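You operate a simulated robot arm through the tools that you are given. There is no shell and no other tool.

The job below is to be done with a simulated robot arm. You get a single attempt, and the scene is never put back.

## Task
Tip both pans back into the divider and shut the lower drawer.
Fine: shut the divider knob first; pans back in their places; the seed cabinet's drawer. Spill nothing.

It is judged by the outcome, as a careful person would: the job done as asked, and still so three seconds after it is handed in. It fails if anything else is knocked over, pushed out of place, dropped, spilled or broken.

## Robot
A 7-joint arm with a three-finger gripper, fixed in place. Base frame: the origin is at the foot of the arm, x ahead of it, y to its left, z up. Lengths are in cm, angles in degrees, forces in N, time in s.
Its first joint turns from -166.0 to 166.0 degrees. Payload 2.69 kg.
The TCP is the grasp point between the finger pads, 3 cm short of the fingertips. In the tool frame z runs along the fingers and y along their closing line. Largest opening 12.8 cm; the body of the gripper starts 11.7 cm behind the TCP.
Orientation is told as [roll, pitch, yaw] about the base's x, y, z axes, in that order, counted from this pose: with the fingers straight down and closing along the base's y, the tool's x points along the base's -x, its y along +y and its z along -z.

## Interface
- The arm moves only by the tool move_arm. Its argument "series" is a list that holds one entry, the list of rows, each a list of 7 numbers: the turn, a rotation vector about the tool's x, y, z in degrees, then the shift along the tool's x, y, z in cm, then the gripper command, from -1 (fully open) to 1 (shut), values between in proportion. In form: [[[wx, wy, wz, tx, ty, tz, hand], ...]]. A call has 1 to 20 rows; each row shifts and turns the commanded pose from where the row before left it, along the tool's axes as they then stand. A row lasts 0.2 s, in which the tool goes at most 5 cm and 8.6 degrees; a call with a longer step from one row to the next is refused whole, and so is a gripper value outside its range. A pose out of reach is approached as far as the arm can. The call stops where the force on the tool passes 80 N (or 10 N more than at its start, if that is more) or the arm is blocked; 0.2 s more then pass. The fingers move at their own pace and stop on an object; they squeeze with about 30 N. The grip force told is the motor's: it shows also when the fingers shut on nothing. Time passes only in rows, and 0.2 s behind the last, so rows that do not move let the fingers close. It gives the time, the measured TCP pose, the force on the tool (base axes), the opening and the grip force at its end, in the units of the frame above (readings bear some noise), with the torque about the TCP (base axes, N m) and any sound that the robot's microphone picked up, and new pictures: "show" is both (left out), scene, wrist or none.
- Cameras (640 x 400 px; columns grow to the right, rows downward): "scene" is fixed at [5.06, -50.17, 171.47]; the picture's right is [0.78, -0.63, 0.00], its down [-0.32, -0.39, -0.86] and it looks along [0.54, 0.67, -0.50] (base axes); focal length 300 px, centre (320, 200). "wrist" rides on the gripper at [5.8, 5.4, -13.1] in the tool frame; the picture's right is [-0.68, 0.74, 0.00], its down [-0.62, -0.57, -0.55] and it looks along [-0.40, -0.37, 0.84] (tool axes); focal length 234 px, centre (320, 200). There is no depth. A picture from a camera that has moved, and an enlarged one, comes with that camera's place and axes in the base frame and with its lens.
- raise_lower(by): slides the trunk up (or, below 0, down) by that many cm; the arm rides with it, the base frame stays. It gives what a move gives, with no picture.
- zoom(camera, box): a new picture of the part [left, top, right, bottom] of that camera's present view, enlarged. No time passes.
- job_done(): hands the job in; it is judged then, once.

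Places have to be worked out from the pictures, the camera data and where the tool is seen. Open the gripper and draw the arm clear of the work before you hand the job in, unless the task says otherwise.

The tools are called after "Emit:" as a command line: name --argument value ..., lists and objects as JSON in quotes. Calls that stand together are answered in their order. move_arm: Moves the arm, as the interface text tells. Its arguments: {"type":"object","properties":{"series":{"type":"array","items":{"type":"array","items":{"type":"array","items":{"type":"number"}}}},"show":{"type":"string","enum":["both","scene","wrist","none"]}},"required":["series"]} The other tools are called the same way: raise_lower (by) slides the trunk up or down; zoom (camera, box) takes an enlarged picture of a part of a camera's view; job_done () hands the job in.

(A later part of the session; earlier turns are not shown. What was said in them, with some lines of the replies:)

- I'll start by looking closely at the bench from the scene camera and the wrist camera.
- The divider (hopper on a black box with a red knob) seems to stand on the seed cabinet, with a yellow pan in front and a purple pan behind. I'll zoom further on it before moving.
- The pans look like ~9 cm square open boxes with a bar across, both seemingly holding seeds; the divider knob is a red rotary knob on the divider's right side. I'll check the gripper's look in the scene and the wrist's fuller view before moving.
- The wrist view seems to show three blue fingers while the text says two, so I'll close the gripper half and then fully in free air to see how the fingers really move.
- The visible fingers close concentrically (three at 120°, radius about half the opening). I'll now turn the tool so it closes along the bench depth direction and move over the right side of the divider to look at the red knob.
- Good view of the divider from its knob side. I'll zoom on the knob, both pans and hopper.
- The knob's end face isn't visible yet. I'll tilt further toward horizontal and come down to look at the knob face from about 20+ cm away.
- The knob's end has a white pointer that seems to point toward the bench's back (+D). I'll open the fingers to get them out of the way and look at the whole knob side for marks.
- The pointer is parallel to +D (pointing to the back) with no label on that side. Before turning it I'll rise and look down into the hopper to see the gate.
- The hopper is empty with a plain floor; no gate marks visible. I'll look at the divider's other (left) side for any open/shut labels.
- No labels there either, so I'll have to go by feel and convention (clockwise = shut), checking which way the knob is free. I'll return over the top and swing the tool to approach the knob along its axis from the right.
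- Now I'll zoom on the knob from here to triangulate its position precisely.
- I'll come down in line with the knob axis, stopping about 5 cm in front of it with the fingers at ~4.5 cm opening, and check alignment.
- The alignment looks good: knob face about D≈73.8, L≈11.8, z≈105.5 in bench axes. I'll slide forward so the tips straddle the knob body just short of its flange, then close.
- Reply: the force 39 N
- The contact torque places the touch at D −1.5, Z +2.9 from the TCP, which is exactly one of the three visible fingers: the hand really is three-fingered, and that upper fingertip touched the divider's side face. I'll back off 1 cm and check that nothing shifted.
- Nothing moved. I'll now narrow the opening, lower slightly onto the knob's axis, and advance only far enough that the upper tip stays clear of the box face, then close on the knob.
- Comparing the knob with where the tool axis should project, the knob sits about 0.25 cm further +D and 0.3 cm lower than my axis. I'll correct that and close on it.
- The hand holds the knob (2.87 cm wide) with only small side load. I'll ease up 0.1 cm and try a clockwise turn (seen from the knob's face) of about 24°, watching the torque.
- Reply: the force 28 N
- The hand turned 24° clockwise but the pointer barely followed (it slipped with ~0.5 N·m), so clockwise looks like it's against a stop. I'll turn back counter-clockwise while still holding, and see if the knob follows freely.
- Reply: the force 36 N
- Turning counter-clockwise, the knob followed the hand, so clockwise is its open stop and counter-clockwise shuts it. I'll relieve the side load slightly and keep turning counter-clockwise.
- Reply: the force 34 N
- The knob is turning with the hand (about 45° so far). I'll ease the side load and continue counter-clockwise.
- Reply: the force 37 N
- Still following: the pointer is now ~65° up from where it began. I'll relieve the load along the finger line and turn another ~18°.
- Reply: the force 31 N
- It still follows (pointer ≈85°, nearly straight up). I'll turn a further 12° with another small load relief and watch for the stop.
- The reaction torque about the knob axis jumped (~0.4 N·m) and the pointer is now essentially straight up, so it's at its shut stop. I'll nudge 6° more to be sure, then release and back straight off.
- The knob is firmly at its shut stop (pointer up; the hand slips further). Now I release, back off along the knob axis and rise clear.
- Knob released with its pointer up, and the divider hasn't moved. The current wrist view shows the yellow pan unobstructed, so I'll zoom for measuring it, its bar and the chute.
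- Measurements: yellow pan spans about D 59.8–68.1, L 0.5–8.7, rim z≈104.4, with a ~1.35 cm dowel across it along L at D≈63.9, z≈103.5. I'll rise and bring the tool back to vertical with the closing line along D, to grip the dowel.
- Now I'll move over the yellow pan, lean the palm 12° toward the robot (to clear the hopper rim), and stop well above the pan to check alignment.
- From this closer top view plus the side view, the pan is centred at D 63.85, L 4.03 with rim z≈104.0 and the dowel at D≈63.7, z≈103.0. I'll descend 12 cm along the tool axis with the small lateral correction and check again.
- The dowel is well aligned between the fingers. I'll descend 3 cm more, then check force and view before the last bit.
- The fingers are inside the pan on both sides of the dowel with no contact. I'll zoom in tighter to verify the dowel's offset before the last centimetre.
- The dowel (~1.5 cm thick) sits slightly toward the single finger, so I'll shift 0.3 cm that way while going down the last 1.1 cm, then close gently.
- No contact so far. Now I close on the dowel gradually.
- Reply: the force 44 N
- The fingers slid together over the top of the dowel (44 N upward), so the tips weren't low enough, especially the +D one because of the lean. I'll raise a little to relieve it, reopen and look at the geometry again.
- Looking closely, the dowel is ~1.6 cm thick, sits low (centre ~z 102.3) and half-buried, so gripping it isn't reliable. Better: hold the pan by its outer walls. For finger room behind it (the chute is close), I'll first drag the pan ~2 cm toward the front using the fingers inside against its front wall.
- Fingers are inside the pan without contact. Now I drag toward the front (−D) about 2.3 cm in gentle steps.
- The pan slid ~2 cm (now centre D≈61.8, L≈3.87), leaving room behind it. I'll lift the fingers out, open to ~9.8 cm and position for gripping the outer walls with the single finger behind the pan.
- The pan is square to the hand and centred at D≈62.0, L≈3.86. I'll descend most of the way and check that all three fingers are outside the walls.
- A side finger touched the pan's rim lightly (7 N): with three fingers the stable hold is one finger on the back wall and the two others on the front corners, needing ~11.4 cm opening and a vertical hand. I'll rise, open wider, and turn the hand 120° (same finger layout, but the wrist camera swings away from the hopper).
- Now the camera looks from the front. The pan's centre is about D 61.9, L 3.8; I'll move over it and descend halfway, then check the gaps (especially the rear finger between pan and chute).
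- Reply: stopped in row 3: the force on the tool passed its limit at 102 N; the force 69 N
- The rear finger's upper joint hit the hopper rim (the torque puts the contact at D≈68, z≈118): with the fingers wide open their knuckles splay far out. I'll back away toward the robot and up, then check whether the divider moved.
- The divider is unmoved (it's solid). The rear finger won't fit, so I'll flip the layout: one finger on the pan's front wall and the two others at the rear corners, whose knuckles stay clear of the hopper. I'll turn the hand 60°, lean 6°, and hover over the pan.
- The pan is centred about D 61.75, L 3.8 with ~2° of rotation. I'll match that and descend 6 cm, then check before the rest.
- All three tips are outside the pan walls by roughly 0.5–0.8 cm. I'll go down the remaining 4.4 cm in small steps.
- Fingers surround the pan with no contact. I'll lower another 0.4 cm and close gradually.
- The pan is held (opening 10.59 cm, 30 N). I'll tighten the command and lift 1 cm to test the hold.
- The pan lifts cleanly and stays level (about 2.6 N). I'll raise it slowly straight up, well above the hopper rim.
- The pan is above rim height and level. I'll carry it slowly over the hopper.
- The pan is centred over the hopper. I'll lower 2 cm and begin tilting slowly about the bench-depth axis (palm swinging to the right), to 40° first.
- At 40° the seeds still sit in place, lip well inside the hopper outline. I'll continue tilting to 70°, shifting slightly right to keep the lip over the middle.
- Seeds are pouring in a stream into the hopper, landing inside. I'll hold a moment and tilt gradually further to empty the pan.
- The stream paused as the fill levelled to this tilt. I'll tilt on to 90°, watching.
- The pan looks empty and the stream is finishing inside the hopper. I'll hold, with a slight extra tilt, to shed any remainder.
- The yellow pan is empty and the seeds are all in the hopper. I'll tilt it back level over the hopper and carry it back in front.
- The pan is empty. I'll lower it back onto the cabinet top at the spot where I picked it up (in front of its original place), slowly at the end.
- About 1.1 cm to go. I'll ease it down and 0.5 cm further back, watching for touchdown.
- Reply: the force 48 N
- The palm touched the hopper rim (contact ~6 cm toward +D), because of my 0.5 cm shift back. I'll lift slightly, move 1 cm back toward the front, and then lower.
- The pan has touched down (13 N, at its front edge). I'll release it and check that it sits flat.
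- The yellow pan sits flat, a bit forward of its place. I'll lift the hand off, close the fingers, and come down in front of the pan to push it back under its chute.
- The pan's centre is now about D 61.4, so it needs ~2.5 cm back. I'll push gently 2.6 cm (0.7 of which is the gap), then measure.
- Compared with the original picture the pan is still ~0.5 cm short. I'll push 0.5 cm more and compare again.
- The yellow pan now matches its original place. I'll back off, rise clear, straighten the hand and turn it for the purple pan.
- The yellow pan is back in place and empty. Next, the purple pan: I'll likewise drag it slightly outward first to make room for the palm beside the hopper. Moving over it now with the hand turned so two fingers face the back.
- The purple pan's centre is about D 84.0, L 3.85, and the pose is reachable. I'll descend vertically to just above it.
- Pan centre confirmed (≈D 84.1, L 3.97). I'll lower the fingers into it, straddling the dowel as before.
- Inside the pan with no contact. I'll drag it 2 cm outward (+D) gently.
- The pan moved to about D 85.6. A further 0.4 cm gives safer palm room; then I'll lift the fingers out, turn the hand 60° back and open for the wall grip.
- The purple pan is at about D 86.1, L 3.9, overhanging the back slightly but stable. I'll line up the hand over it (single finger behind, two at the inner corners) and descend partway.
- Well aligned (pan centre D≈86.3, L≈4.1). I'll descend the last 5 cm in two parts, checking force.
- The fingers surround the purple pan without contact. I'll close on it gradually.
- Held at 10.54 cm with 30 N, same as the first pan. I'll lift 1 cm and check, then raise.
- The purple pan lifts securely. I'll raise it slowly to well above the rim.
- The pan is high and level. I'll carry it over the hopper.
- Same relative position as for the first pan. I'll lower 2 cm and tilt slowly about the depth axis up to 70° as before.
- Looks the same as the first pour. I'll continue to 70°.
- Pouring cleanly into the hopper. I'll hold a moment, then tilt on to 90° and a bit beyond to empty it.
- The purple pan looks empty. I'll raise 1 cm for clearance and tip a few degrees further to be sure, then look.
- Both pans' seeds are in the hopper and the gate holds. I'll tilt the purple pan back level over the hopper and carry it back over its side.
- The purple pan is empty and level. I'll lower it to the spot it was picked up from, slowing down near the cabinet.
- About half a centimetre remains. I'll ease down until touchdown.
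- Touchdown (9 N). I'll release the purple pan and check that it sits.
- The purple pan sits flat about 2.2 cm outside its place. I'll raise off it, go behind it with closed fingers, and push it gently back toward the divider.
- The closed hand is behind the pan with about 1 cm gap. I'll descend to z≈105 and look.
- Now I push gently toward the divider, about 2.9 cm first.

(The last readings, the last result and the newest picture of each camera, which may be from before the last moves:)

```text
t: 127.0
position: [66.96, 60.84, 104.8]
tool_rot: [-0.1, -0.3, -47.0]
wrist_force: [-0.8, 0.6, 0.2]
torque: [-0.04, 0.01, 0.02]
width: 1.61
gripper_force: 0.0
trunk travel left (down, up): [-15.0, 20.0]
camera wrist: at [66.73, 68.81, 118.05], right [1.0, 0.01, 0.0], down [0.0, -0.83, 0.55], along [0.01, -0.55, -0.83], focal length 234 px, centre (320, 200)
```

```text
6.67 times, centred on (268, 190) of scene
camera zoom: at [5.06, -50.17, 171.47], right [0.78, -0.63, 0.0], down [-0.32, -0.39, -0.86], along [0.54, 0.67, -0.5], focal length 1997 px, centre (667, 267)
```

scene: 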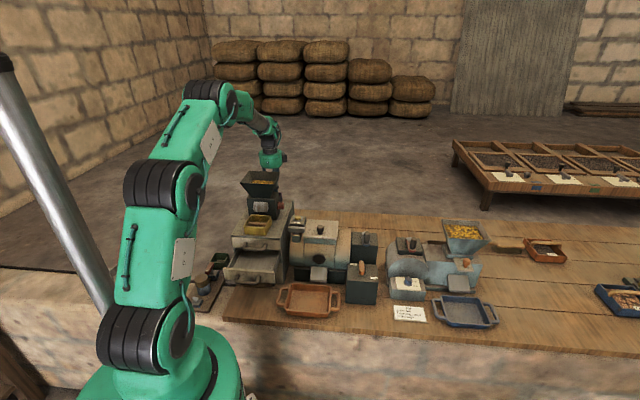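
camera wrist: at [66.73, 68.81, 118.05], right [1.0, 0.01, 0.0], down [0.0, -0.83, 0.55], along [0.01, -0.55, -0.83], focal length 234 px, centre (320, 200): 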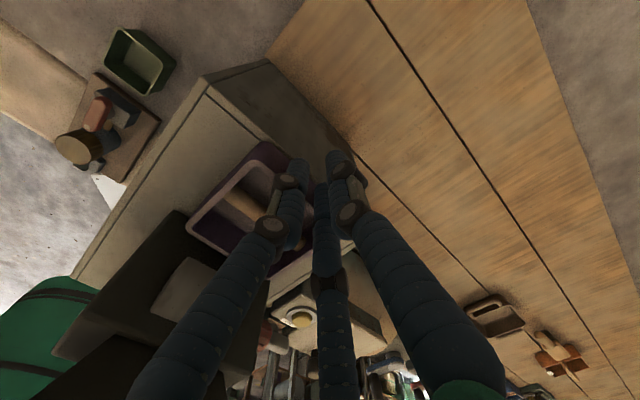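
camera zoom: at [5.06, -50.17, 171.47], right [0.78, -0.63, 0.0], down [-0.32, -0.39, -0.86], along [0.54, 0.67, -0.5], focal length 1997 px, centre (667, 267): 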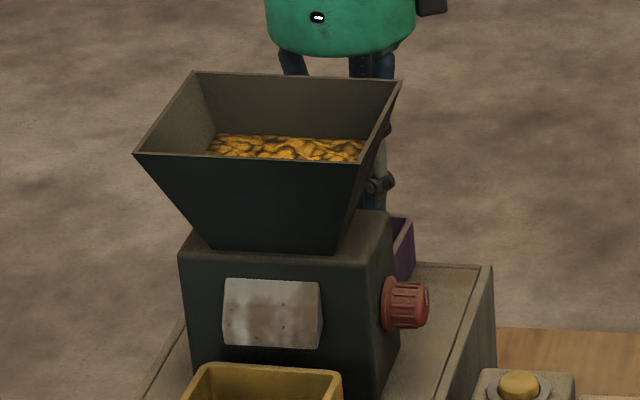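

Measured edges suggest the pan is ~0.3–0.4 cm short of its original place. I'll push 0.35 cm more.

Emit:
move_arm --series '[[[0, 0, 0, -0.006, -0.18, 0, 0.75], [0, 0, 0, -0.006, -0.18, 0, 0.75], [0, 0, 0, 0, 0, 0, 0.75]]]' --show "none"

Emit:
move_arm --series '[[[0, 0, 0, 0.05, 1.5, 0, 0.75], [0, 0, 0, 0.05, 1.5, -1, 0.75], [0, 0, 0, 0, 0, -4.5, 0.75], [0, 0, 0, 0, 0, -4.5, 0.6], [0, 0, 0, 0, 0, -4.5, 0.6], [0, 0, 0, 0, 0, -4.5, 0.6], [0, 0, 0, 0, 0, -4.5, 0.6], [0, 0, 0, 0, 0, -4.5, 0.6]]]' --show "both"

Emit:
zoom --camera "wrist" --box '[200, 60, 440, 260]'

Emit:
zoom --camera "scene" --box '[220, 160, 316, 220]'

```text
t: 127.8
position: [66.62, 60.71, 104.94]
tool_rot: [0.0, -0.3, -47.1]
wrist_force: [0.7, 0.6, 0.3]
torque: [0.0, -0.02, 0.0]
width: 1.6
gripper_force: 0.1
trunk travel left (down, up): [-15.0, 20.0]
```

```text
t: 129.6
position: [68.5, 62.84, 132.81]
tool_rot: [0.0, -0.4, -47.0]
wrist_force: [-0.3, -0.1, -0.6]
torque: [-0.01, -0.03, -0.05]
width: 2.55
gripper_force: 0.1
trunk travel left (down, up): [-15.0, 20.0]
camera wrist: at [68.4, 70.84, 146.04], right [1.0, 0.01, 0.0], down [0.0, -0.83, 0.55], along [0.01, -0.55, -0.83], focal length 234 px, centre (320, 200)
```

scene: 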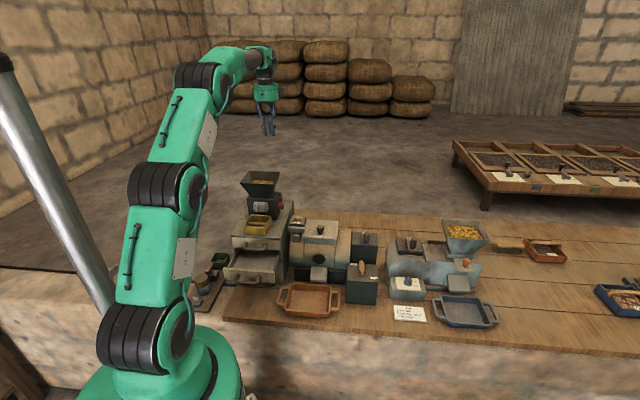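
wrist: 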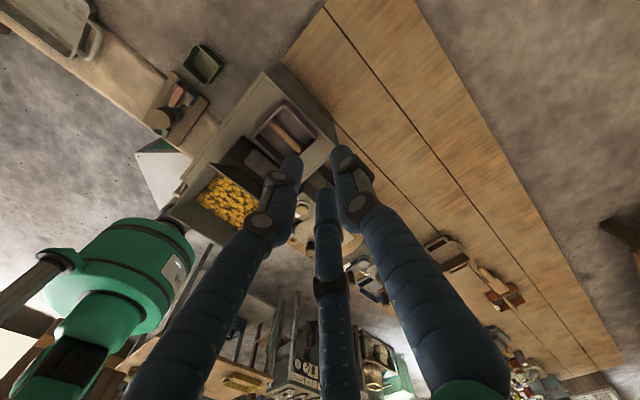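

```text
2.00 times, centred on (320, 160) of wrist
camera zoom: at [68.4, 70.84, 146.04], right [1.0, 0.01, 0.0], down [0.0, -0.83, 0.55], along [0.01, -0.55, -0.83], focal length 468 px, centre (320, 280)
```

zoom: 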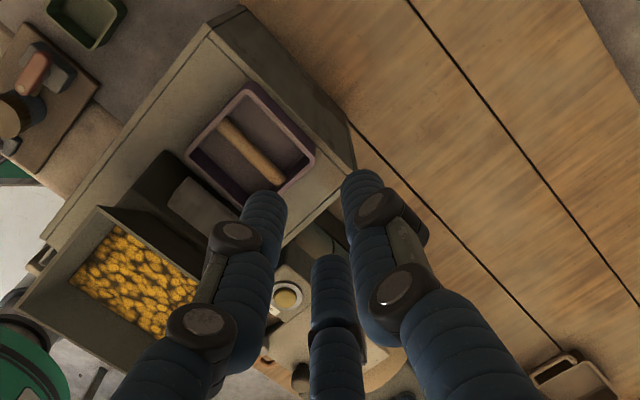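

```text
6.67 times, centred on (268, 190) of scene
camera zoom: at [5.06, -50.17, 171.47], right [0.78, -0.63, 0.0], down [-0.32, -0.39, -0.86], along [0.54, 0.67, -0.5], focal length 1997 px, centre (667, 267)
```

zoom: 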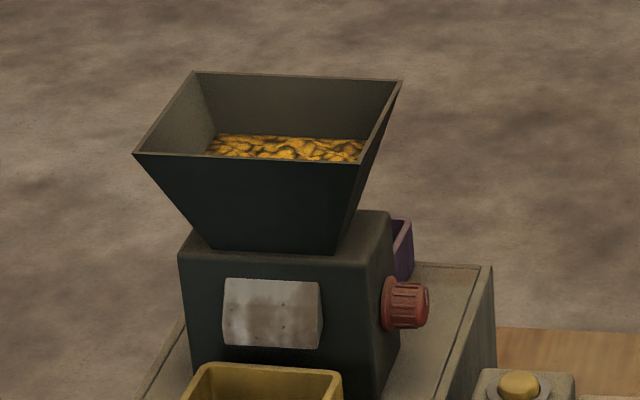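

Both pans are back in their places, the hopper holds all the seed, and the knob is up. Now for the lower drawer: I'll close the fingers fully, travel back over the top to in front of the cabinet, and lean the hand so the tips point forward.

Emit:
move_arm --series '[[[0, 0, 0, -0.16, -4.5, 0, 0.75], [0, 0, 0, -0.16, -4.5, 0, 1], [0, 0, 0, -0.16, -4.5, 0, 1], [0, 0, 0, -0.16, -4.5, 0, 1], [0, 0, 0, -0.16, -4.5, 0, 1], [0, 0, 0, -0.16, -4.5, 0, 1], [0, 0, 0, -0.16, -4.5, 0, 1], [0, 0, 0, -0.16, -4.5, 0, 1], [0, 0, 0, -0.16, -4.5, 0, 1], [0, 0, 0, -0.16, -4.5, 0, 1], [0, 0, 0, -0.16, -4.5, 0, 1], [-6, 0, 0, 0, 0, 0, 1], [-6, 0, 0, 0, 0, 0, 1], [-6, 0, 0, 0, 0, 0, 1]]]' --show "both"

Emit:
zoom --camera "scene" --box '[170, 180, 330, 300]'

Emit:
zoom --camera "wrist" --box '[240, 0, 480, 200]'

```text
t: 132.6
position: [33.7, 27.87, 132.99]
tool_rot: [18.0, -0.2, -47.0]
wrist_force: [0.1, 1.5, -0.6]
torque: [-0.01, 0.01, 0.05]
width: 0.22
gripper_force: 30.2
trunk travel left (down, up): [-15.0, 20.0]
camera wrist: at [30.32, 32.85, 147.17], right [0.97, -0.02, 0.23], down [-0.1, -0.93, 0.35], along [0.21, -0.36, -0.91], focal length 234 px, centre (320, 200)
```

scene: 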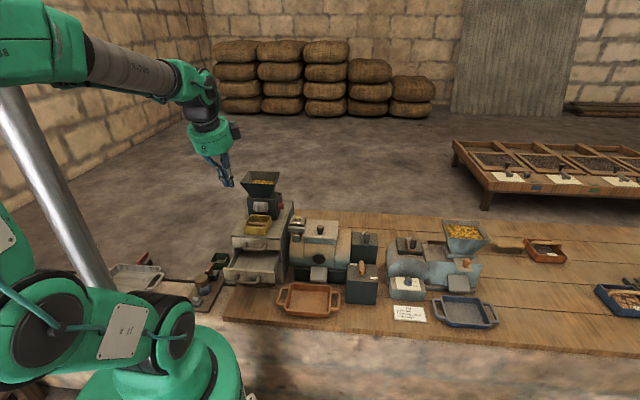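
wrist: 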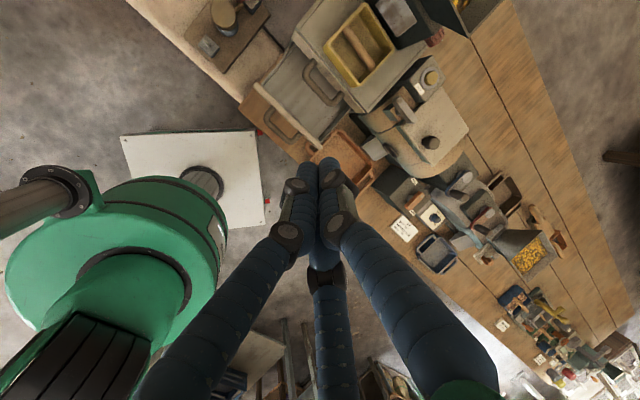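

```text
3.33 times, centred on (250, 240) of scene
camera zoom: at [5.06, -50.17, 171.47], right [0.78, -0.63, 0.0], down [-0.32, -0.39, -0.86], along [0.54, 0.67, -0.5], focal length 999 px, centre (553, 67)
```

zoom: 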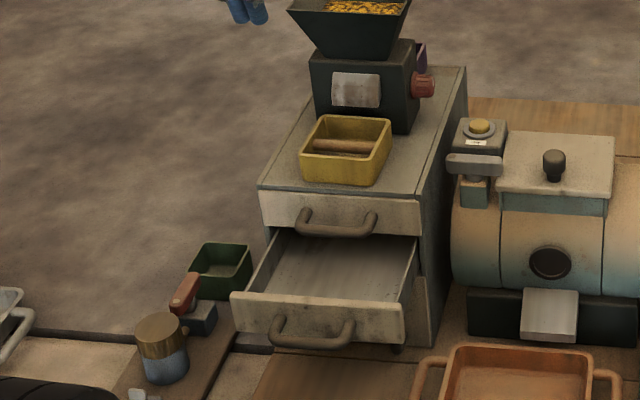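

```text
2.00 times, centred on (360, 100) of wrist
camera zoom: at [30.32, 32.85, 147.17], right [0.97, -0.02, 0.23], down [-0.1, -0.93, 0.35], along [0.21, -0.36, -0.91], focal length 468 px, centre (240, 400)
```

zoom: 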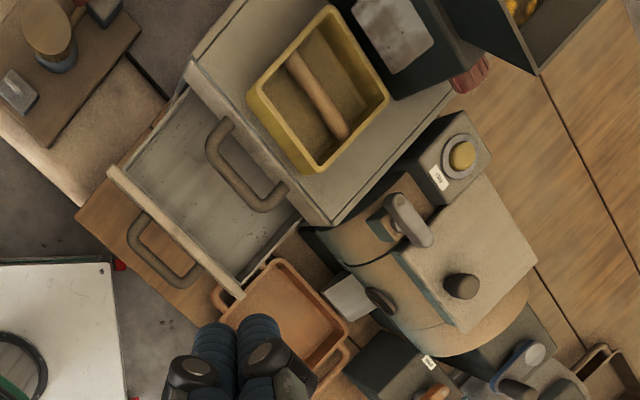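

Clear view: the lower drawer's front is at about D 47.4 with its handle bar at D≈43, z≈92, so it's open ~10.4 cm. I'll move in front of the handle (D≈38.5) and descend to just above it first.

Emit:
move_arm --series '[[[0, 0, 0, -0.19, -2.4, -0.78, 1], [0, 0, 0, -0.19, -2.4, -0.78, 1], [0, 0, 0, 0, -1.236, 3.804, 1], [0, 0, 0, 0, -1.236, 3.804, 1], [0, 0, 0, 0, -1.236, 3.804, 1], [0, 0, 0, 0, -1.236, 3.804, 1], [0, 0, 0, 0, -1.236, 3.804, 1], [0, 0, 0, 0, -1.236, 3.804, 1], [0, 0, 0, 0, -1.236, 3.804, 1], [0, 0, 0, 0, -0.62, 1.9, 1]]]' --show "both"

Emit:
zoom --camera "scene" --box '[170, 180, 330, 300]'

Emit:
zoom --camera "wrist" --box '[220, 40, 460, 240]'

```text
t: 134.8
position: [30.28, 24.02, 102.94]
tool_rot: [18.0, -0.3, -47.0]
wrist_force: [-0.8, 0.7, 0.7]
torque: [-0.04, 0.0, -0.01]
width: 0.21
gripper_force: 30.6
trunk travel left (down, up): [-15.0, 20.0]
camera wrist: at [26.96, 29.0, 117.1], right [0.97, -0.02, 0.23], down [-0.1, -0.93, 0.35], along [0.21, -0.36, -0.91], focal length 234 px, centre (320, 200)
```

scene: 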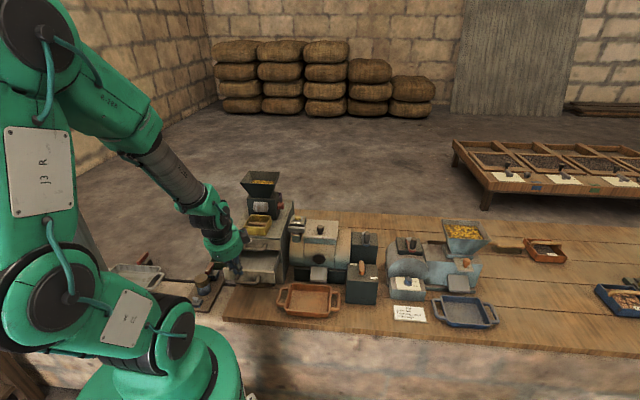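
wrist: 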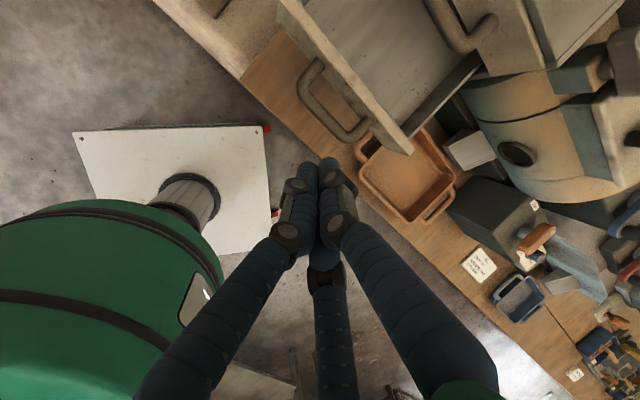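

```text
3.33 times, centred on (250, 240) of scene
camera zoom: at [5.06, -50.17, 171.47], right [0.78, -0.63, 0.0], down [-0.32, -0.39, -0.86], along [0.54, 0.67, -0.5], focal length 999 px, centre (553, 67)
```

zoom: 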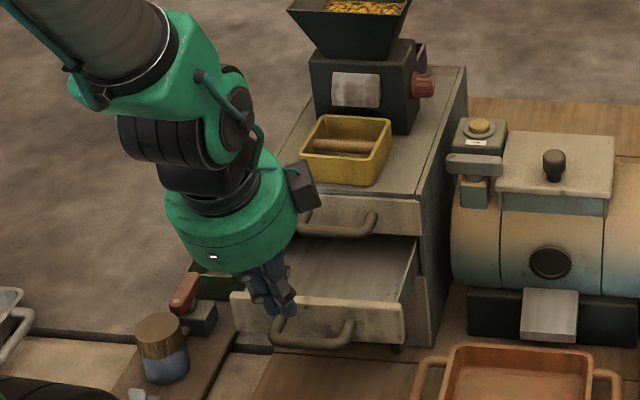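

```text
2.00 times, centred on (340, 140) of wrist
camera zoom: at [26.96, 29.0, 117.1], right [0.97, -0.02, 0.23], down [-0.1, -0.93, 0.35], along [0.21, -0.36, -0.91], focal length 468 px, centre (280, 320)
```

zoom: 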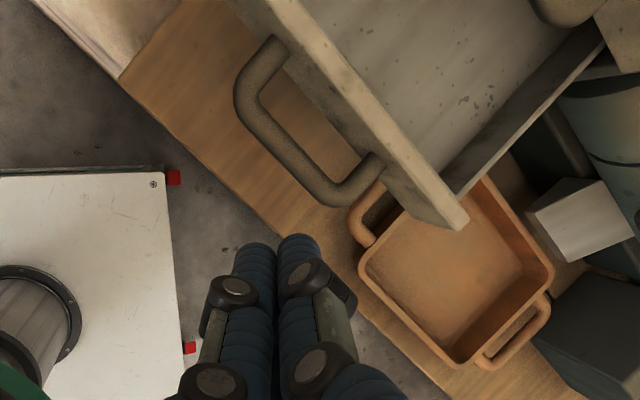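

The hand is aligned in front of the handle. I'll descend the last ~9.5 cm so the fingertips are at the handle-bar height.

Emit:
move_arm --series '[[[0, 0, 0, 0.17, -0.98, 3.01, 1], [0, 0, 0, 0.17, -0.98, 3.01, 1], [0, 0, 0, 0.17, -0.98, 3.01, 1]]]' --show "both"

Emit:
zoom --camera "scene" --box '[190, 210, 290, 290]'

Emit:
zoom --camera "wrist" --box '[220, 40, 460, 240]'

```text
t: 135.6
position: [30.05, 24.34, 93.37]
tool_rot: [17.9, -0.4, -47.0]
wrist_force: [0.4, 0.2, 0.5]
torque: [0.01, 0.03, 0.0]
width: 0.23
gripper_force: 29.6
trunk travel left (down, up): [-15.0, 20.0]
camera wrist: at [26.72, 29.37, 107.59], right [0.97, -0.02, 0.23], down [-0.1, -0.93, 0.35], along [0.21, -0.36, -0.91], focal length 234 px, centre (320, 200)
```

scene: 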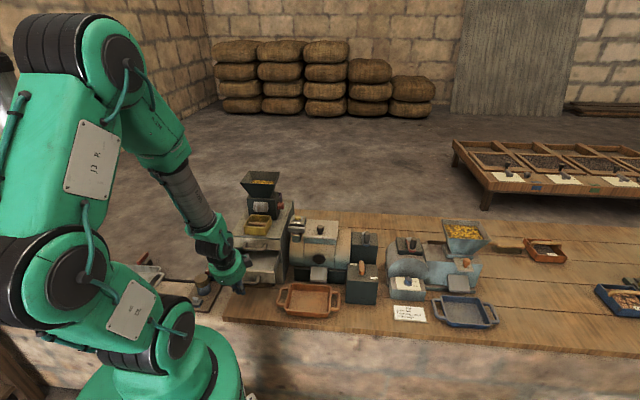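
wrist: 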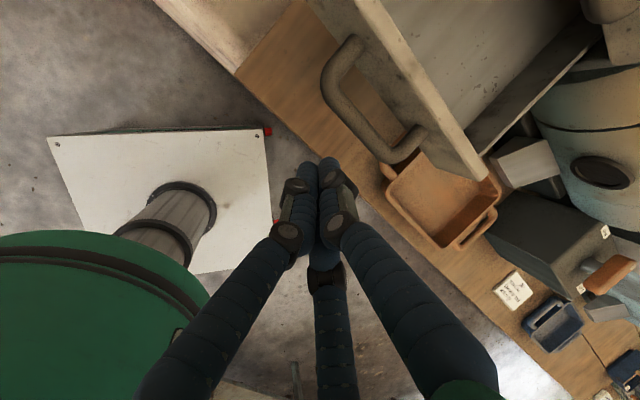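

```text
5.00 times, centred on (240, 250) of scene
camera zoom: at [5.06, -50.17, 171.47], right [0.78, -0.63, 0.0], down [-0.32, -0.39, -0.86], along [0.54, 0.67, -0.5], focal length 1498 px, centre (720, -50)
```

zoom: 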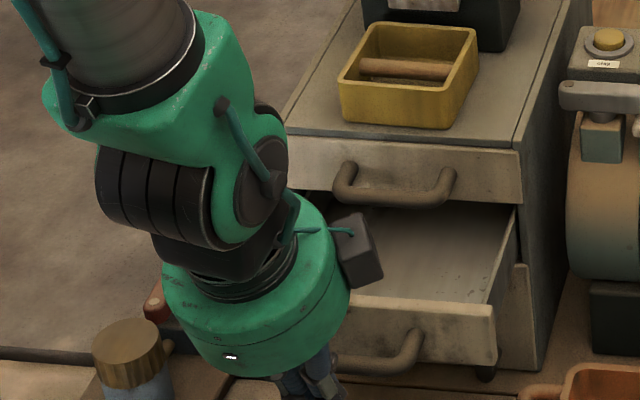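

```text
2.00 times, centred on (340, 140) of wrist
camera zoom: at [26.72, 29.37, 107.59], right [0.97, -0.02, 0.23], down [-0.1, -0.93, 0.35], along [0.21, -0.36, -0.91], focal length 468 px, centre (280, 320)
```

zoom: 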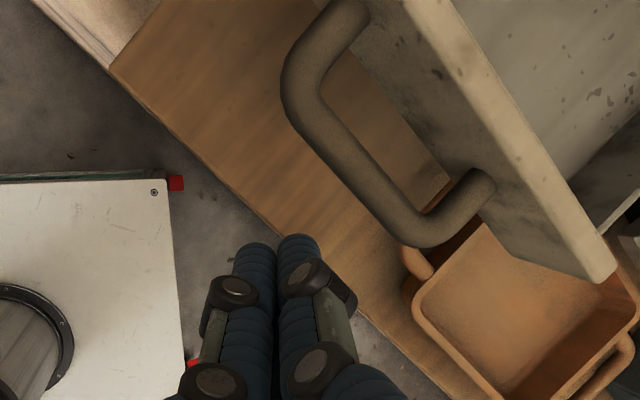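

The fingertips are level with the handle bar, ~2.4 cm in front of it. I'll drop 0.6 cm more and push forward 9.6 cm steadily.

Emit:
move_arm --series '[[[0, 0, 0, 0, -0.185, 0.57, 1], [0, 0, 0, 0.042, 1.141, 0.371, 1], [0, 0, 0, 0.042, 1.141, 0.371, 1], [0, 0, 0, 0.042, 1.141, 0.371, 1], [0, 0, 0, 0.042, 1.141, 0.371, 1], [0, 0, 0, 0.042, 1.141, 0.371, 1], [0, 0, 0, 0.042, 1.141, 0.371, 1], [0, 0, 0, 0.042, 1.141, 0.371, 1], [0, 0, 0, 0.042, 1.141, 0.371, 1]]]' --show "both"

Emit:
zoom --camera "scene" --box '[190, 200, 310, 300]'

Emit:
zoom --camera "wrist" --box '[220, 40, 460, 240]'

```text
t: 137.6
position: [36.73, 31.16, 92.77]
tool_rot: [18.0, -0.2, -47.1]
wrist_force: [-0.6, 0.6, -0.2]
torque: [0.03, -0.03, -0.02]
width: 0.2
gripper_force: 29.8
trunk travel left (down, up): [-15.0, 20.0]
camera wrist: at [33.42, 36.1, 107.06], right [0.97, -0.02, 0.23], down [-0.1, -0.93, 0.35], along [0.21, -0.36, -0.91], focal length 234 px, centre (320, 200)
```

scene: 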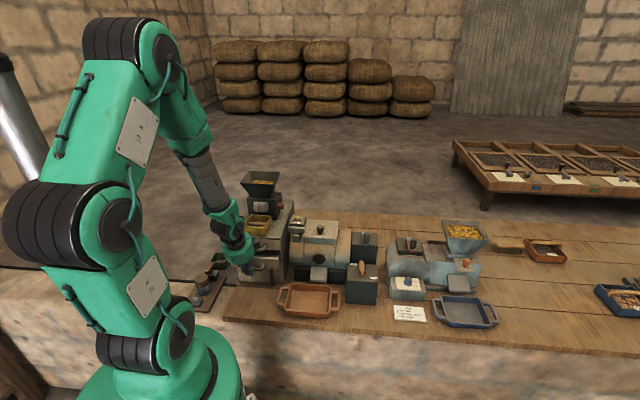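
wrist: 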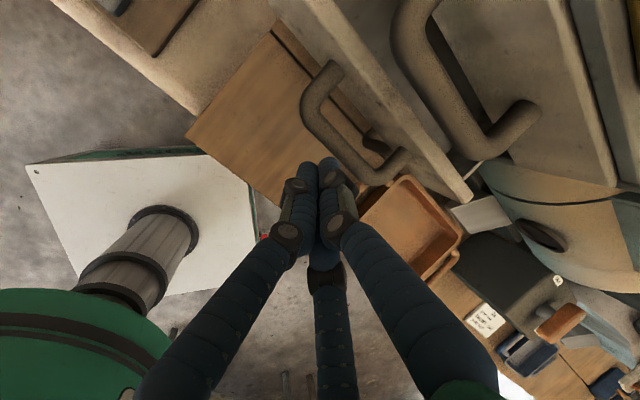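

```text
4.00 times, centred on (250, 250) of scene
camera zoom: at [5.06, -50.17, 171.47], right [0.78, -0.63, 0.0], down [-0.32, -0.39, -0.86], along [0.54, 0.67, -0.5], focal length 1198 px, centre (600, 0)
```

zoom: 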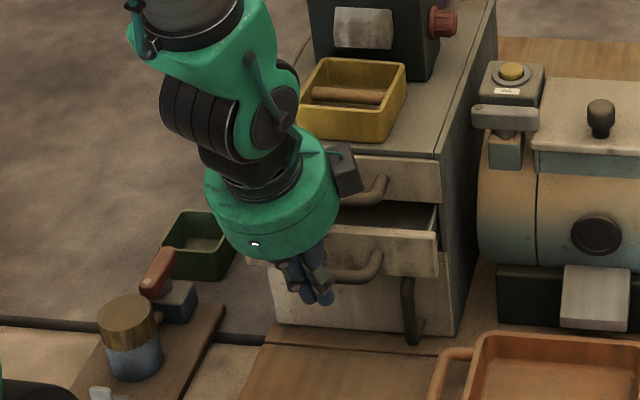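

```text
2.00 times, centred on (340, 140) of wrist
camera zoom: at [33.42, 36.1, 107.06], right [0.97, -0.02, 0.23], down [-0.1, -0.93, 0.35], along [0.21, -0.36, -0.91], focal length 468 px, centre (280, 320)
```

zoom: 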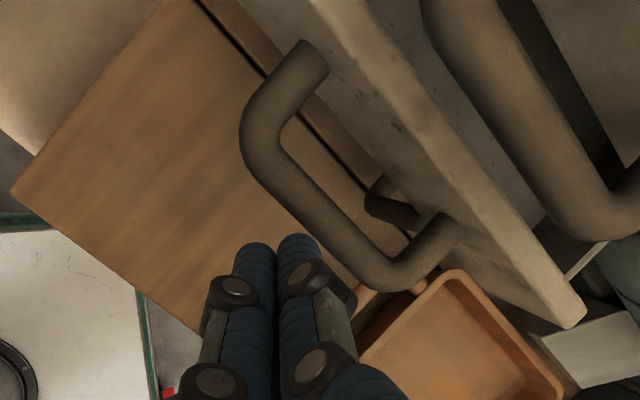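

The drawer is sliding in smoothly (about 3 cm left). I'll continue with smaller steps.

Emit:
move_arm --series '[[[0, 0, 0, 0.028, 0.761, 0.247, 1], [0, 0, 0, 0.028, 0.761, 0.247, 1], [0, 0, 0, 0.028, 0.761, 0.247, 1]]]' --show "both"

Emit:
zoom --camera "scene" --box '[190, 200, 310, 300]'

Emit:
zoom --camera "wrist" --box '[220, 40, 460, 240]'

```text
t: 138.4
position: [38.39, 32.74, 92.88]
tool_rot: [18.0, -0.2, -47.0]
wrist_force: [-0.1, 0.0, -0.3]
torque: [0.01, -0.04, 0.01]
width: 0.2
gripper_force: 29.8
trunk travel left (down, up): [-15.0, 20.0]
camera wrist: at [35.15, 37.76, 107.04], right [0.97, -0.02, 0.23], down [-0.1, -0.93, 0.35], along [0.21, -0.36, -0.91], focal length 234 px, centre (320, 200)
```

scene: 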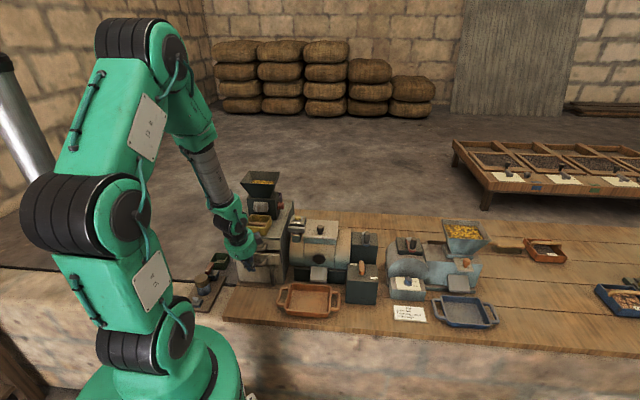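
wrist: 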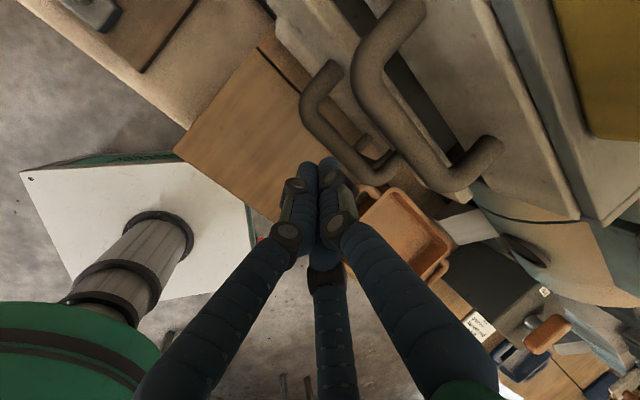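

```text
4.00 times, centred on (250, 250) of scene
camera zoom: at [5.06, -50.17, 171.47], right [0.78, -0.63, 0.0], down [-0.32, -0.39, -0.86], along [0.54, 0.67, -0.5], focal length 1198 px, centre (600, 0)
```

zoom: 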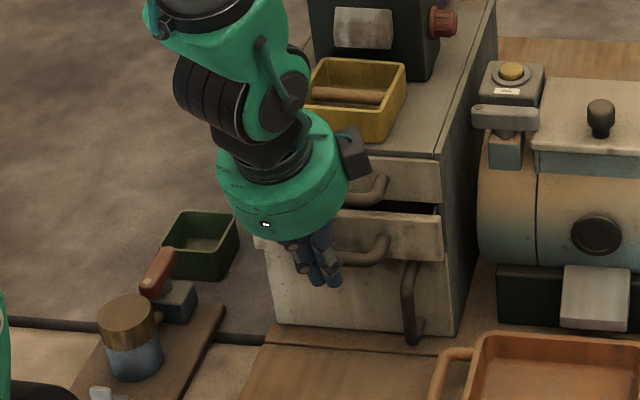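

```text
2.00 times, centred on (340, 140) of wrist
camera zoom: at [35.15, 37.76, 107.04], right [0.97, -0.02, 0.23], down [-0.1, -0.93, 0.35], along [0.21, -0.36, -0.91], focal length 468 px, centre (280, 320)
```

zoom: 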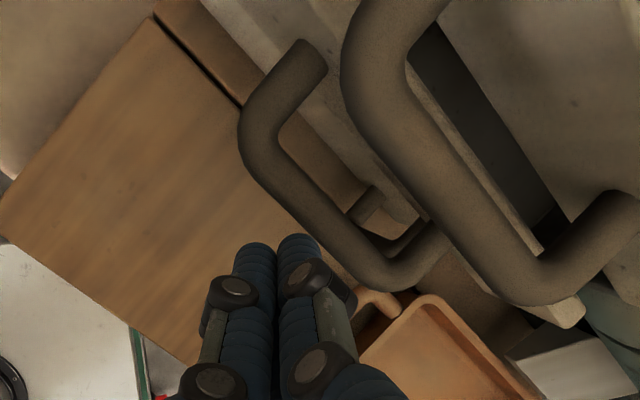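

About 1–1.5 cm of gap remains and the force is low. I'll push the rest in small steps, watching the force for the stop.

Emit:
move_arm --series '[[[0, 0, 0, 0.018, 0.476, 0.155, 1], [0, 0, 0, 0.018, 0.476, 0.155, 1]]]' --show "scene"

Emit:
zoom --camera "scene" --box '[210, 210, 300, 290]'

```text
t: 139.0
position: [39.17, 33.38, 92.84]
tool_rot: [18.0, -0.3, -47.0]
wrist_force: [-0.8, 0.6, -0.8]
torque: [-0.01, -0.02, 0.01]
width: 0.23
gripper_force: 29.9
trunk travel left (down, up): [-15.0, 20.0]
```

scene: 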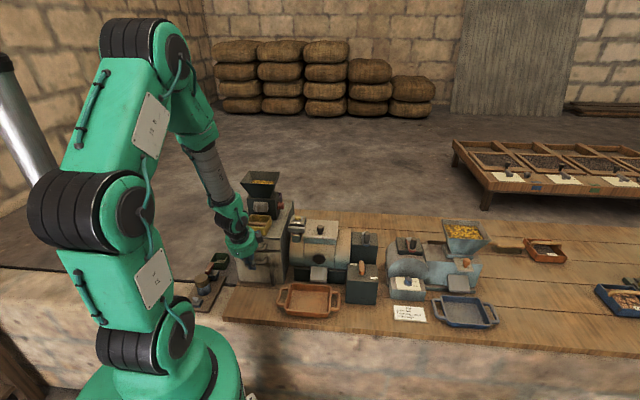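

```text
5.00 times, centred on (255, 250) of scene
camera zoom: at [5.06, -50.17, 171.47], right [0.78, -0.63, 0.0], down [-0.32, -0.39, -0.86], along [0.54, 0.67, -0.5], focal length 1498 px, centre (645, -50)
```

zoom: 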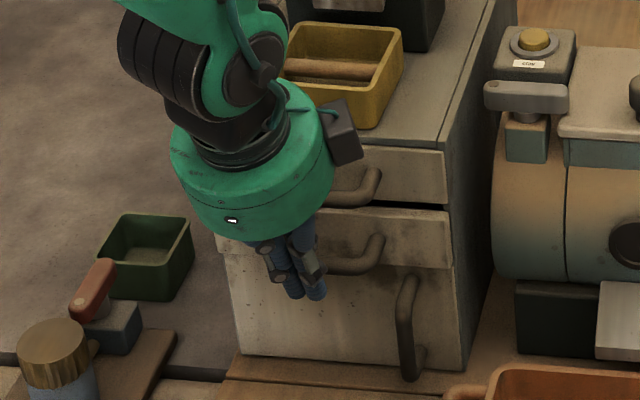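

Only a thin gap remains. I'll push on in 0.4 cm steps until it stops.

Emit:
move_arm --series '[[[0, 0, 0, 0.014, 0.38, 0.124, 1], [0, 0, 0, 0, 0, 0, 1]]]' --show "none"

Emit:
zoom --camera "scene" --box '[210, 210, 300, 290]'

```text
t: 139.6
position: [39.49, 33.8, 92.8]
tool_rot: [18.0, -0.4, -47.0]
wrist_force: [0.2, 0.9, -0.8]
torque: [-0.03, 0.02, 0.0]
width: 0.2
gripper_force: 29.9
trunk travel left (down, up): [-15.0, 20.0]
```

```text
5.00 times, centred on (255, 250) of scene
camera zoom: at [5.06, -50.17, 171.47], right [0.78, -0.63, 0.0], down [-0.32, -0.39, -0.86], along [0.54, 0.67, -0.5], focal length 1498 px, centre (645, -50)
```

zoom: 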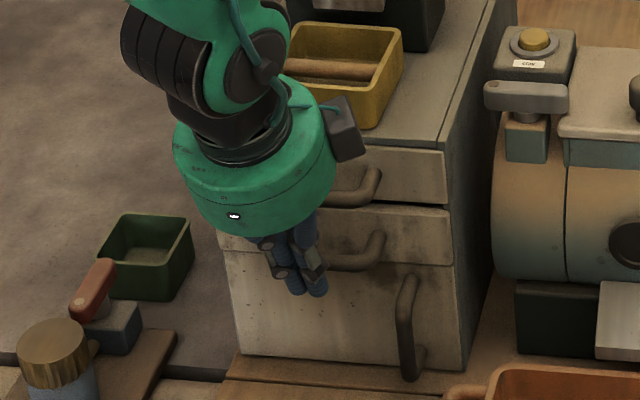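

Nearly flush; still no stop force. Another small push.

Emit:
move_arm --series '[[[0, 0, 0, 0.01, 0.285, 0.093, 1], [0, 0, 0, 0, 0, 0, 1]]]' --show "none"

Emit:
zoom --camera "scene" --box '[230, 220, 290, 275]'

```text
t: 140.2
position: [39.73, 33.99, 92.87]
tool_rot: [18.0, -0.3, -47.0]
wrist_force: [-0.7, -0.1, 2.0]
torque: [0.04, -0.04, 0.05]
width: 0.22
gripper_force: 29.4
trunk travel left (down, up): [-15.0, 20.0]
```

```text
7.27 times, centred on (260, 248) of scene
camera zoom: at [5.06, -50.17, 171.47], right [0.78, -0.63, 0.0], down [-0.32, -0.39, -0.86], along [0.54, 0.67, -0.5], focal length 2179 px, centre (756, -146)
```

zoom: 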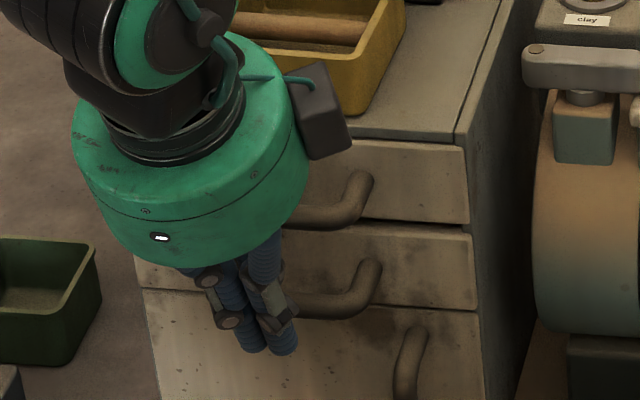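

No stop yet. I'll keep nudging in 0.3 cm steps until the force rises.

Emit:
move_arm --series '[[[0, 0, 0, 0.01, 0.285, 0.093, 1], [0, 0, 0, 0, 0, 0, 1]]]' --show "wrist"

Emit:
zoom --camera "scene" --box '[230, 220, 290, 275]'

Emit:
zoom --camera "wrist" --box '[240, 20, 480, 220]'

```text
t: 140.8
position: [39.82, 34.23, 92.82]
tool_rot: [17.9, -0.3, -47.2]
wrist_force: [-2.1, -1.4, 3.7]
torque: [0.03, -0.02, -0.01]
width: 0.21
gripper_force: 30.3
trunk travel left (down, up): [-15.0, 20.0]
camera wrist: at [36.55, 39.14, 107.07], right [0.97, -0.02, 0.23], down [-0.1, -0.93, 0.35], along [0.21, -0.36, -0.91], focal length 234 px, centre (320, 200)
```

wrist: 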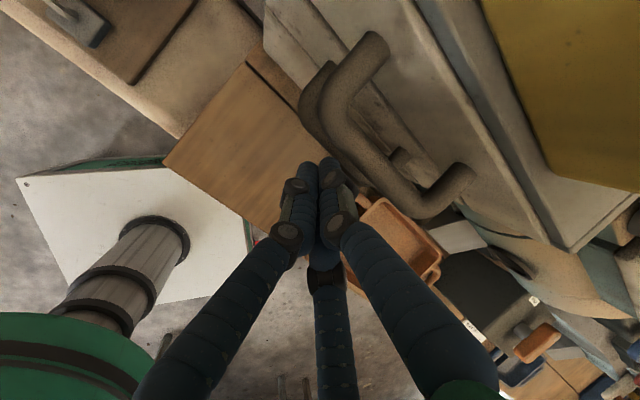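

```text
7.27 times, centred on (260, 248) of scene
camera zoom: at [5.06, -50.17, 171.47], right [0.78, -0.63, 0.0], down [-0.32, -0.39, -0.86], along [0.54, 0.67, -0.5], focal length 2179 px, centre (756, -146)
```

zoom: 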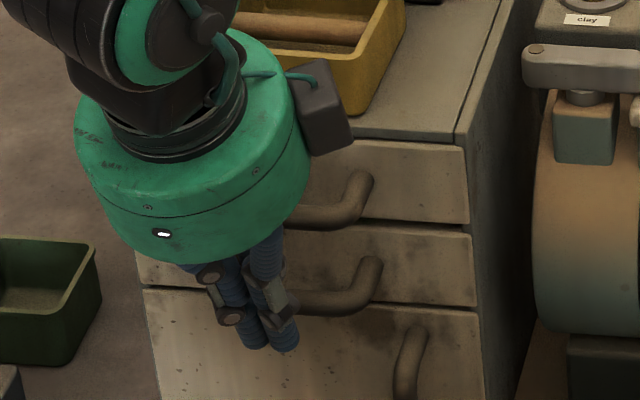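

```text
2.00 times, centred on (360, 120) of wrist
camera zoom: at [36.55, 39.14, 107.07], right [0.97, -0.02, 0.23], down [-0.1, -0.93, 0.35], along [0.21, -0.36, -0.91], focal length 468 px, centre (240, 360)
```

zoom: 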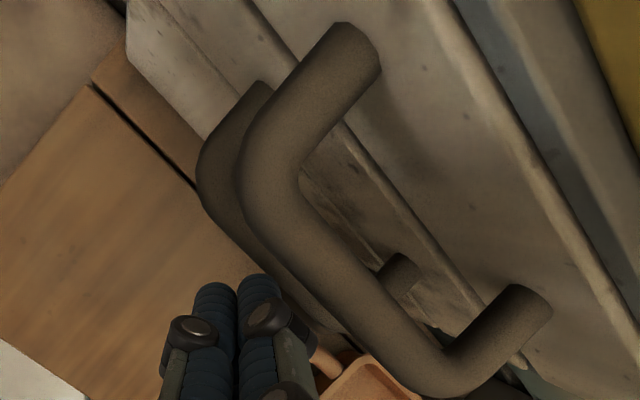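

Panels look flush and a little resistance appears. One more small push to confirm the stop.

Emit:
move_arm --series '[[[0, 0, 0, 0.008, 0.238, 0.077, 1], [0, 0, 0, 0, 0, 0, 1]]]' --show "none"

Emit:
zoom --camera "scene" --box '[230, 220, 290, 275]'

```text
t: 141.4
position: [39.91, 34.23, 92.91]
tool_rot: [18.0, -0.1, -46.9]
wrist_force: [-14.3, -13.9, 22.0]
torque: [0.07, -0.11, 0.03]
width: 0.2
gripper_force: 30.6
trunk travel left (down, up): [-15.0, 20.0]
```

```text
7.27 times, centred on (260, 248) of scene
camera zoom: at [5.06, -50.17, 171.47], right [0.78, -0.63, 0.0], down [-0.32, -0.39, -0.86], along [0.54, 0.67, -0.5], focal length 2179 px, centre (756, -146)
```

zoom: 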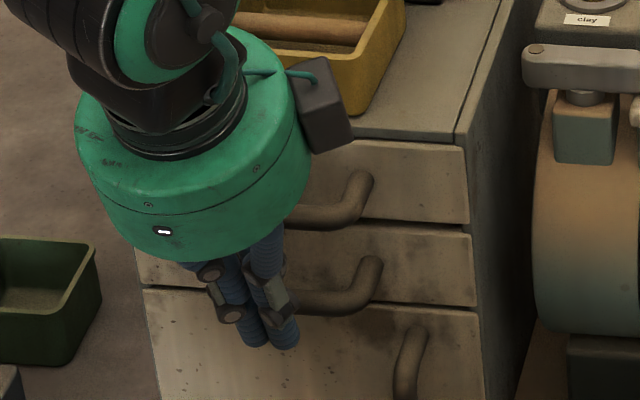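

The drawer is at its stop (20 N resistance, panels flush). I'll back off from the handle, then rise clear.

Emit:
move_arm --series '[[[0, 0, 0, -0.05, -1.427, -0.464, 1], [0, 0, 0, -0.07, -1.9, -0.62, 1], [0, 0, 0, -0.07, -1.9, -0.62, 1], [0, 0, 0, -0.07, -1.9, -0.62, 1], [0, 0, 0, 0, 1.236, -3.804, 1], [0, 0, 0, 0, 1.39, -4.28, 1], [0, 0, 0, 0, 1.39, -4.28, 1], [0, 0, 0, 0, 1.39, -4.28, 1], [0, 0, 0, 0, 1.39, -4.28, 1], [0, 0, 0, 0, 1.39, -4.28, 0.5], [0, 0, 0, 0, 1.39, -4.28, 0], [0, 0, 0, 0, 1.39, -4.28, -0.5], [0, 0, 0, 0, 1.39, -4.28, -1]]]' --show "both"

Emit:
zoom --camera "scene" --box '[200, 150, 330, 300]'

Emit:
zoom --camera "scene" --box '[220, 200, 316, 260]'

Emit:
zoom --camera "scene" --box '[220, 160, 316, 220]'

```text
t: 144.2
position: [34.46, 29.36, 132.02]
tool_rot: [17.9, -0.4, -47.0]
wrist_force: [-0.3, 0.4, -0.7]
torque: [-0.05, 0.02, 0.0]
width: 12.76
gripper_force: 0.0
out of reach, approached as far as the arm can: row 6
trunk travel left (down, up): [-15.0, 20.0]
camera wrist: at [31.1, 34.37, 146.3], right [0.97, -0.02, 0.23], down [-0.1, -0.93, 0.35], along [0.21, -0.36, -0.91], focal length 234 px, centre (320, 200)
```

scene: 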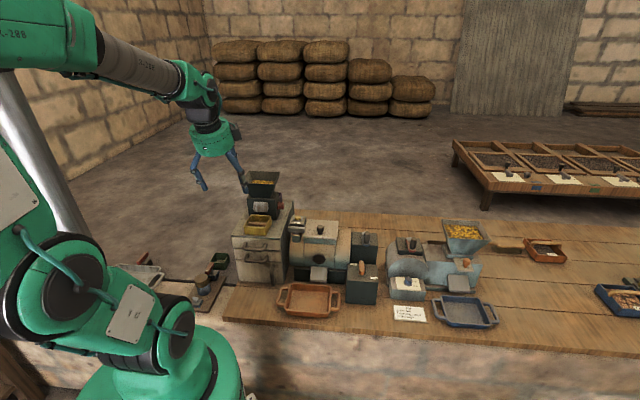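
wrist: 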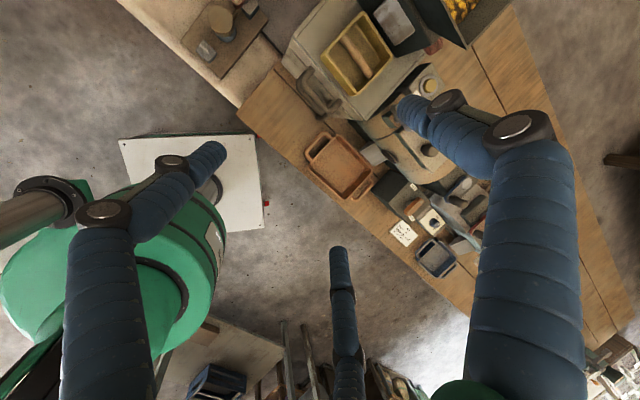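

```text
2.67 times, centred on (265, 225) of scene
camera zoom: at [5.06, -50.17, 171.47], right [0.78, -0.63, 0.0], down [-0.32, -0.39, -0.86], along [0.54, 0.67, -0.5], focal length 799 px, centre (467, 133)
```

zoom: 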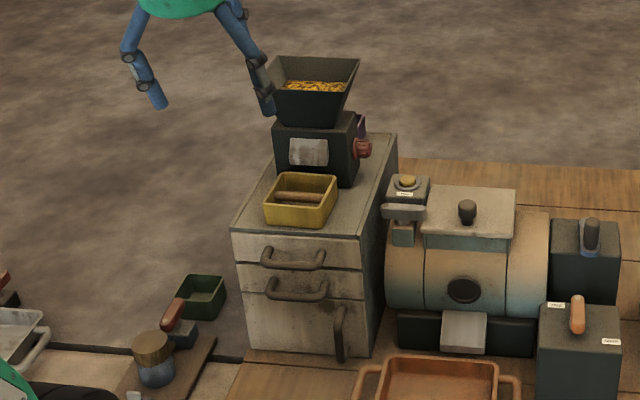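

```text
6.67 times, centred on (268, 230) of scene
camera zoom: at [5.06, -50.17, 171.47], right [0.78, -0.63, 0.0], down [-0.32, -0.39, -0.86], along [0.54, 0.67, -0.5], focal length 1997 px, centre (667, 0)
```

zoom: 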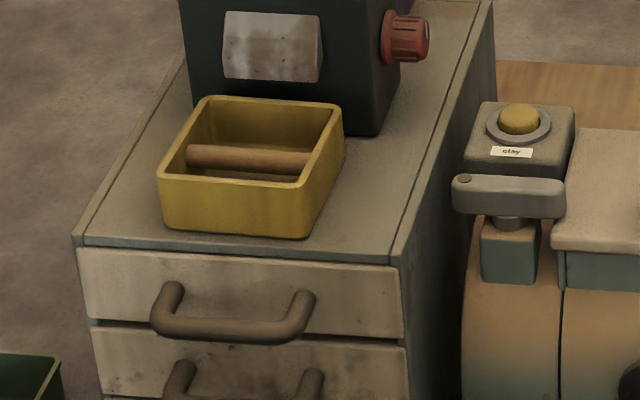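

```text
6.67 times, centred on (268, 190) of scene
camera zoom: at [5.06, -50.17, 171.47], right [0.78, -0.63, 0.0], down [-0.32, -0.39, -0.86], along [0.54, 0.67, -0.5], focal length 1997 px, centre (667, 267)
```

zoom: 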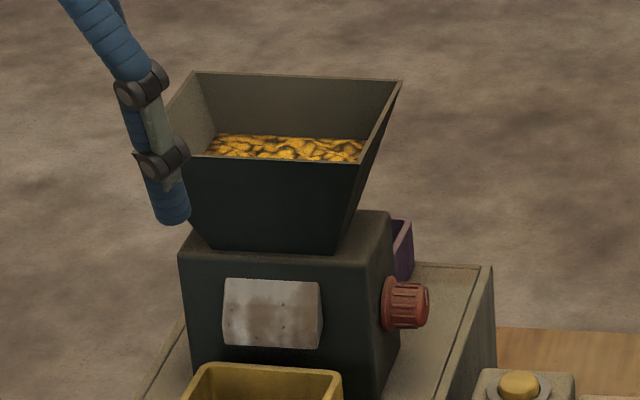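

Everything looks right: drawer shut flush, pans in place and empty, hopper full, knob up, nothing else moved. I'll straighten and lift the open hand further clear, and check the area once more from above.

Emit:
move_arm --series '[[[6, 0, 0, 0, 0, -2, -1], [6, 0, 0, 0, 0, -3, -1], [6, 0, 0, 0, 0, -3, -1], [0, 0, 0, 0, 0, -4, -1], [0, 0, 0, 0, 0, -4, -1], [0, 0, 0, 0, 0, -3, -1]]]' --show "both"

Emit:
zoom --camera "wrist" --box '[200, 0, 500, 160]'

Emit:
zoom --camera "scene" --box '[180, 160, 420, 330]'

```text
t: 145.6
position: [33.31, 28.47, 150.87]
tool_rot: [-0.1, -0.3, -47.0]
wrist_force: [0.1, 0.5, 0.1]
torque: [0.0, 0.02, 0.02]
width: 12.79
gripper_force: 0.1
trunk travel left (down, up): [-15.0, 20.0]
camera wrist: at [33.15, 36.37, 164.06], right [1.0, 0.01, 0.0], down [0.0, -0.83, 0.55], along [0.01, -0.55, -0.83], focal length 234 px, centre (320, 200)
```

scene: 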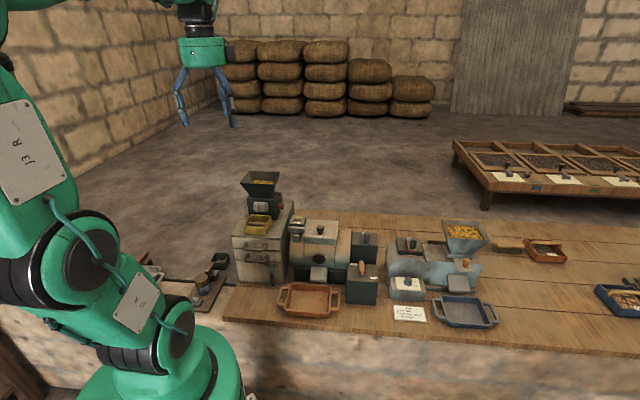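
wrist: 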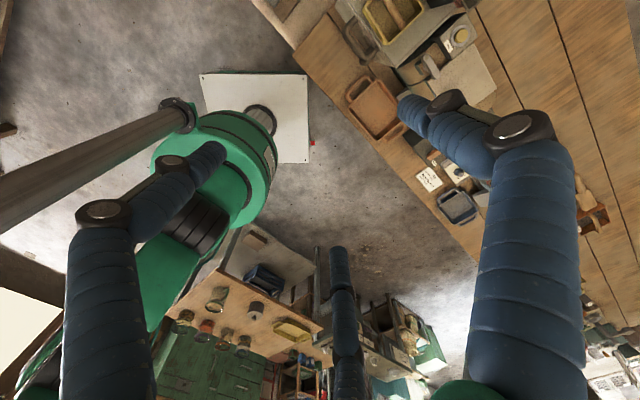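

```text
2.13 times, centred on (350, 80) of wrist
camera zoom: at [33.15, 36.37, 164.06], right [1.0, 0.01, 0.0], down [0.0, -0.83, 0.55], along [0.01, -0.55, -0.83], focal length 500 px, centre (256, 456)
```

zoom: 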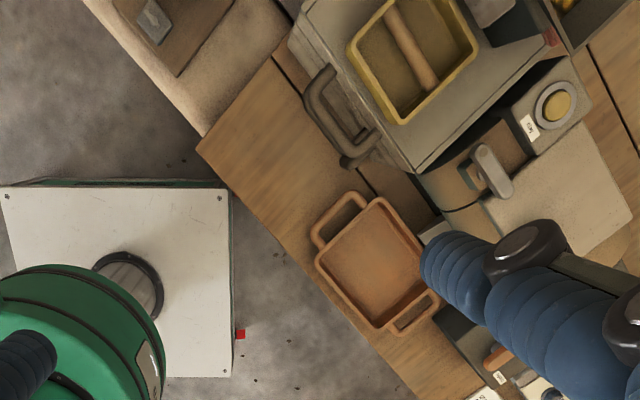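

```text
2.35 times, centred on (300, 245) of scene
camera zoom: at [5.06, -50.17, 171.47], right [0.78, -0.63, 0.0], down [-0.32, -0.39, -0.86], along [0.54, 0.67, -0.5], focal length 705 px, centre (367, 94)
```

zoom: 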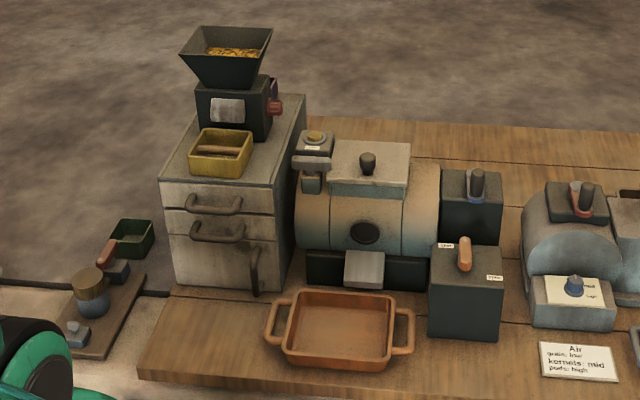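

The views show the lower drawer shut flush, both pans empty in their places and the seed held in the divider's hopper. The knob is at its shut stop, nothing is spilled or displaced, and the open hand is drawn well clear. I'll hand the job in.

Emit:
job_done

```text
The job is handed in.
```

The job is handed in: the divider knob is shut, both pans are emptied into the hopper and back in place, and the lower drawer is closed. I saw no spilled seed in any of the final views.

- **Knob:** it has no open/shut labels, so I found the direction by feel. Clockwise was blocked. I turned it about 90° counter-clockwise to its other stop before pouring, and no seed came back out of the chutes after either pour.
- **Pans:** each had to be dragged about 2 cm outward to grip it, then pushed back afterwards. Both are within about half a centimetre of where they started; the yellow one may sit 3–4 mm closer to the divider than before.
- **Drawer:** I pushed it by its handle until it stopped, with its front flush with the drawer above.
- **Bumps along the way:** the hand touched the divider three times: a fingertip on its side, once hard against the hopper rim (about 100 N), and once lightly with the palm. The divider looked unmoved in the pictures. I also closed the fingers over the yellow pan's crossbar once before changing to a grip on the outside walls.
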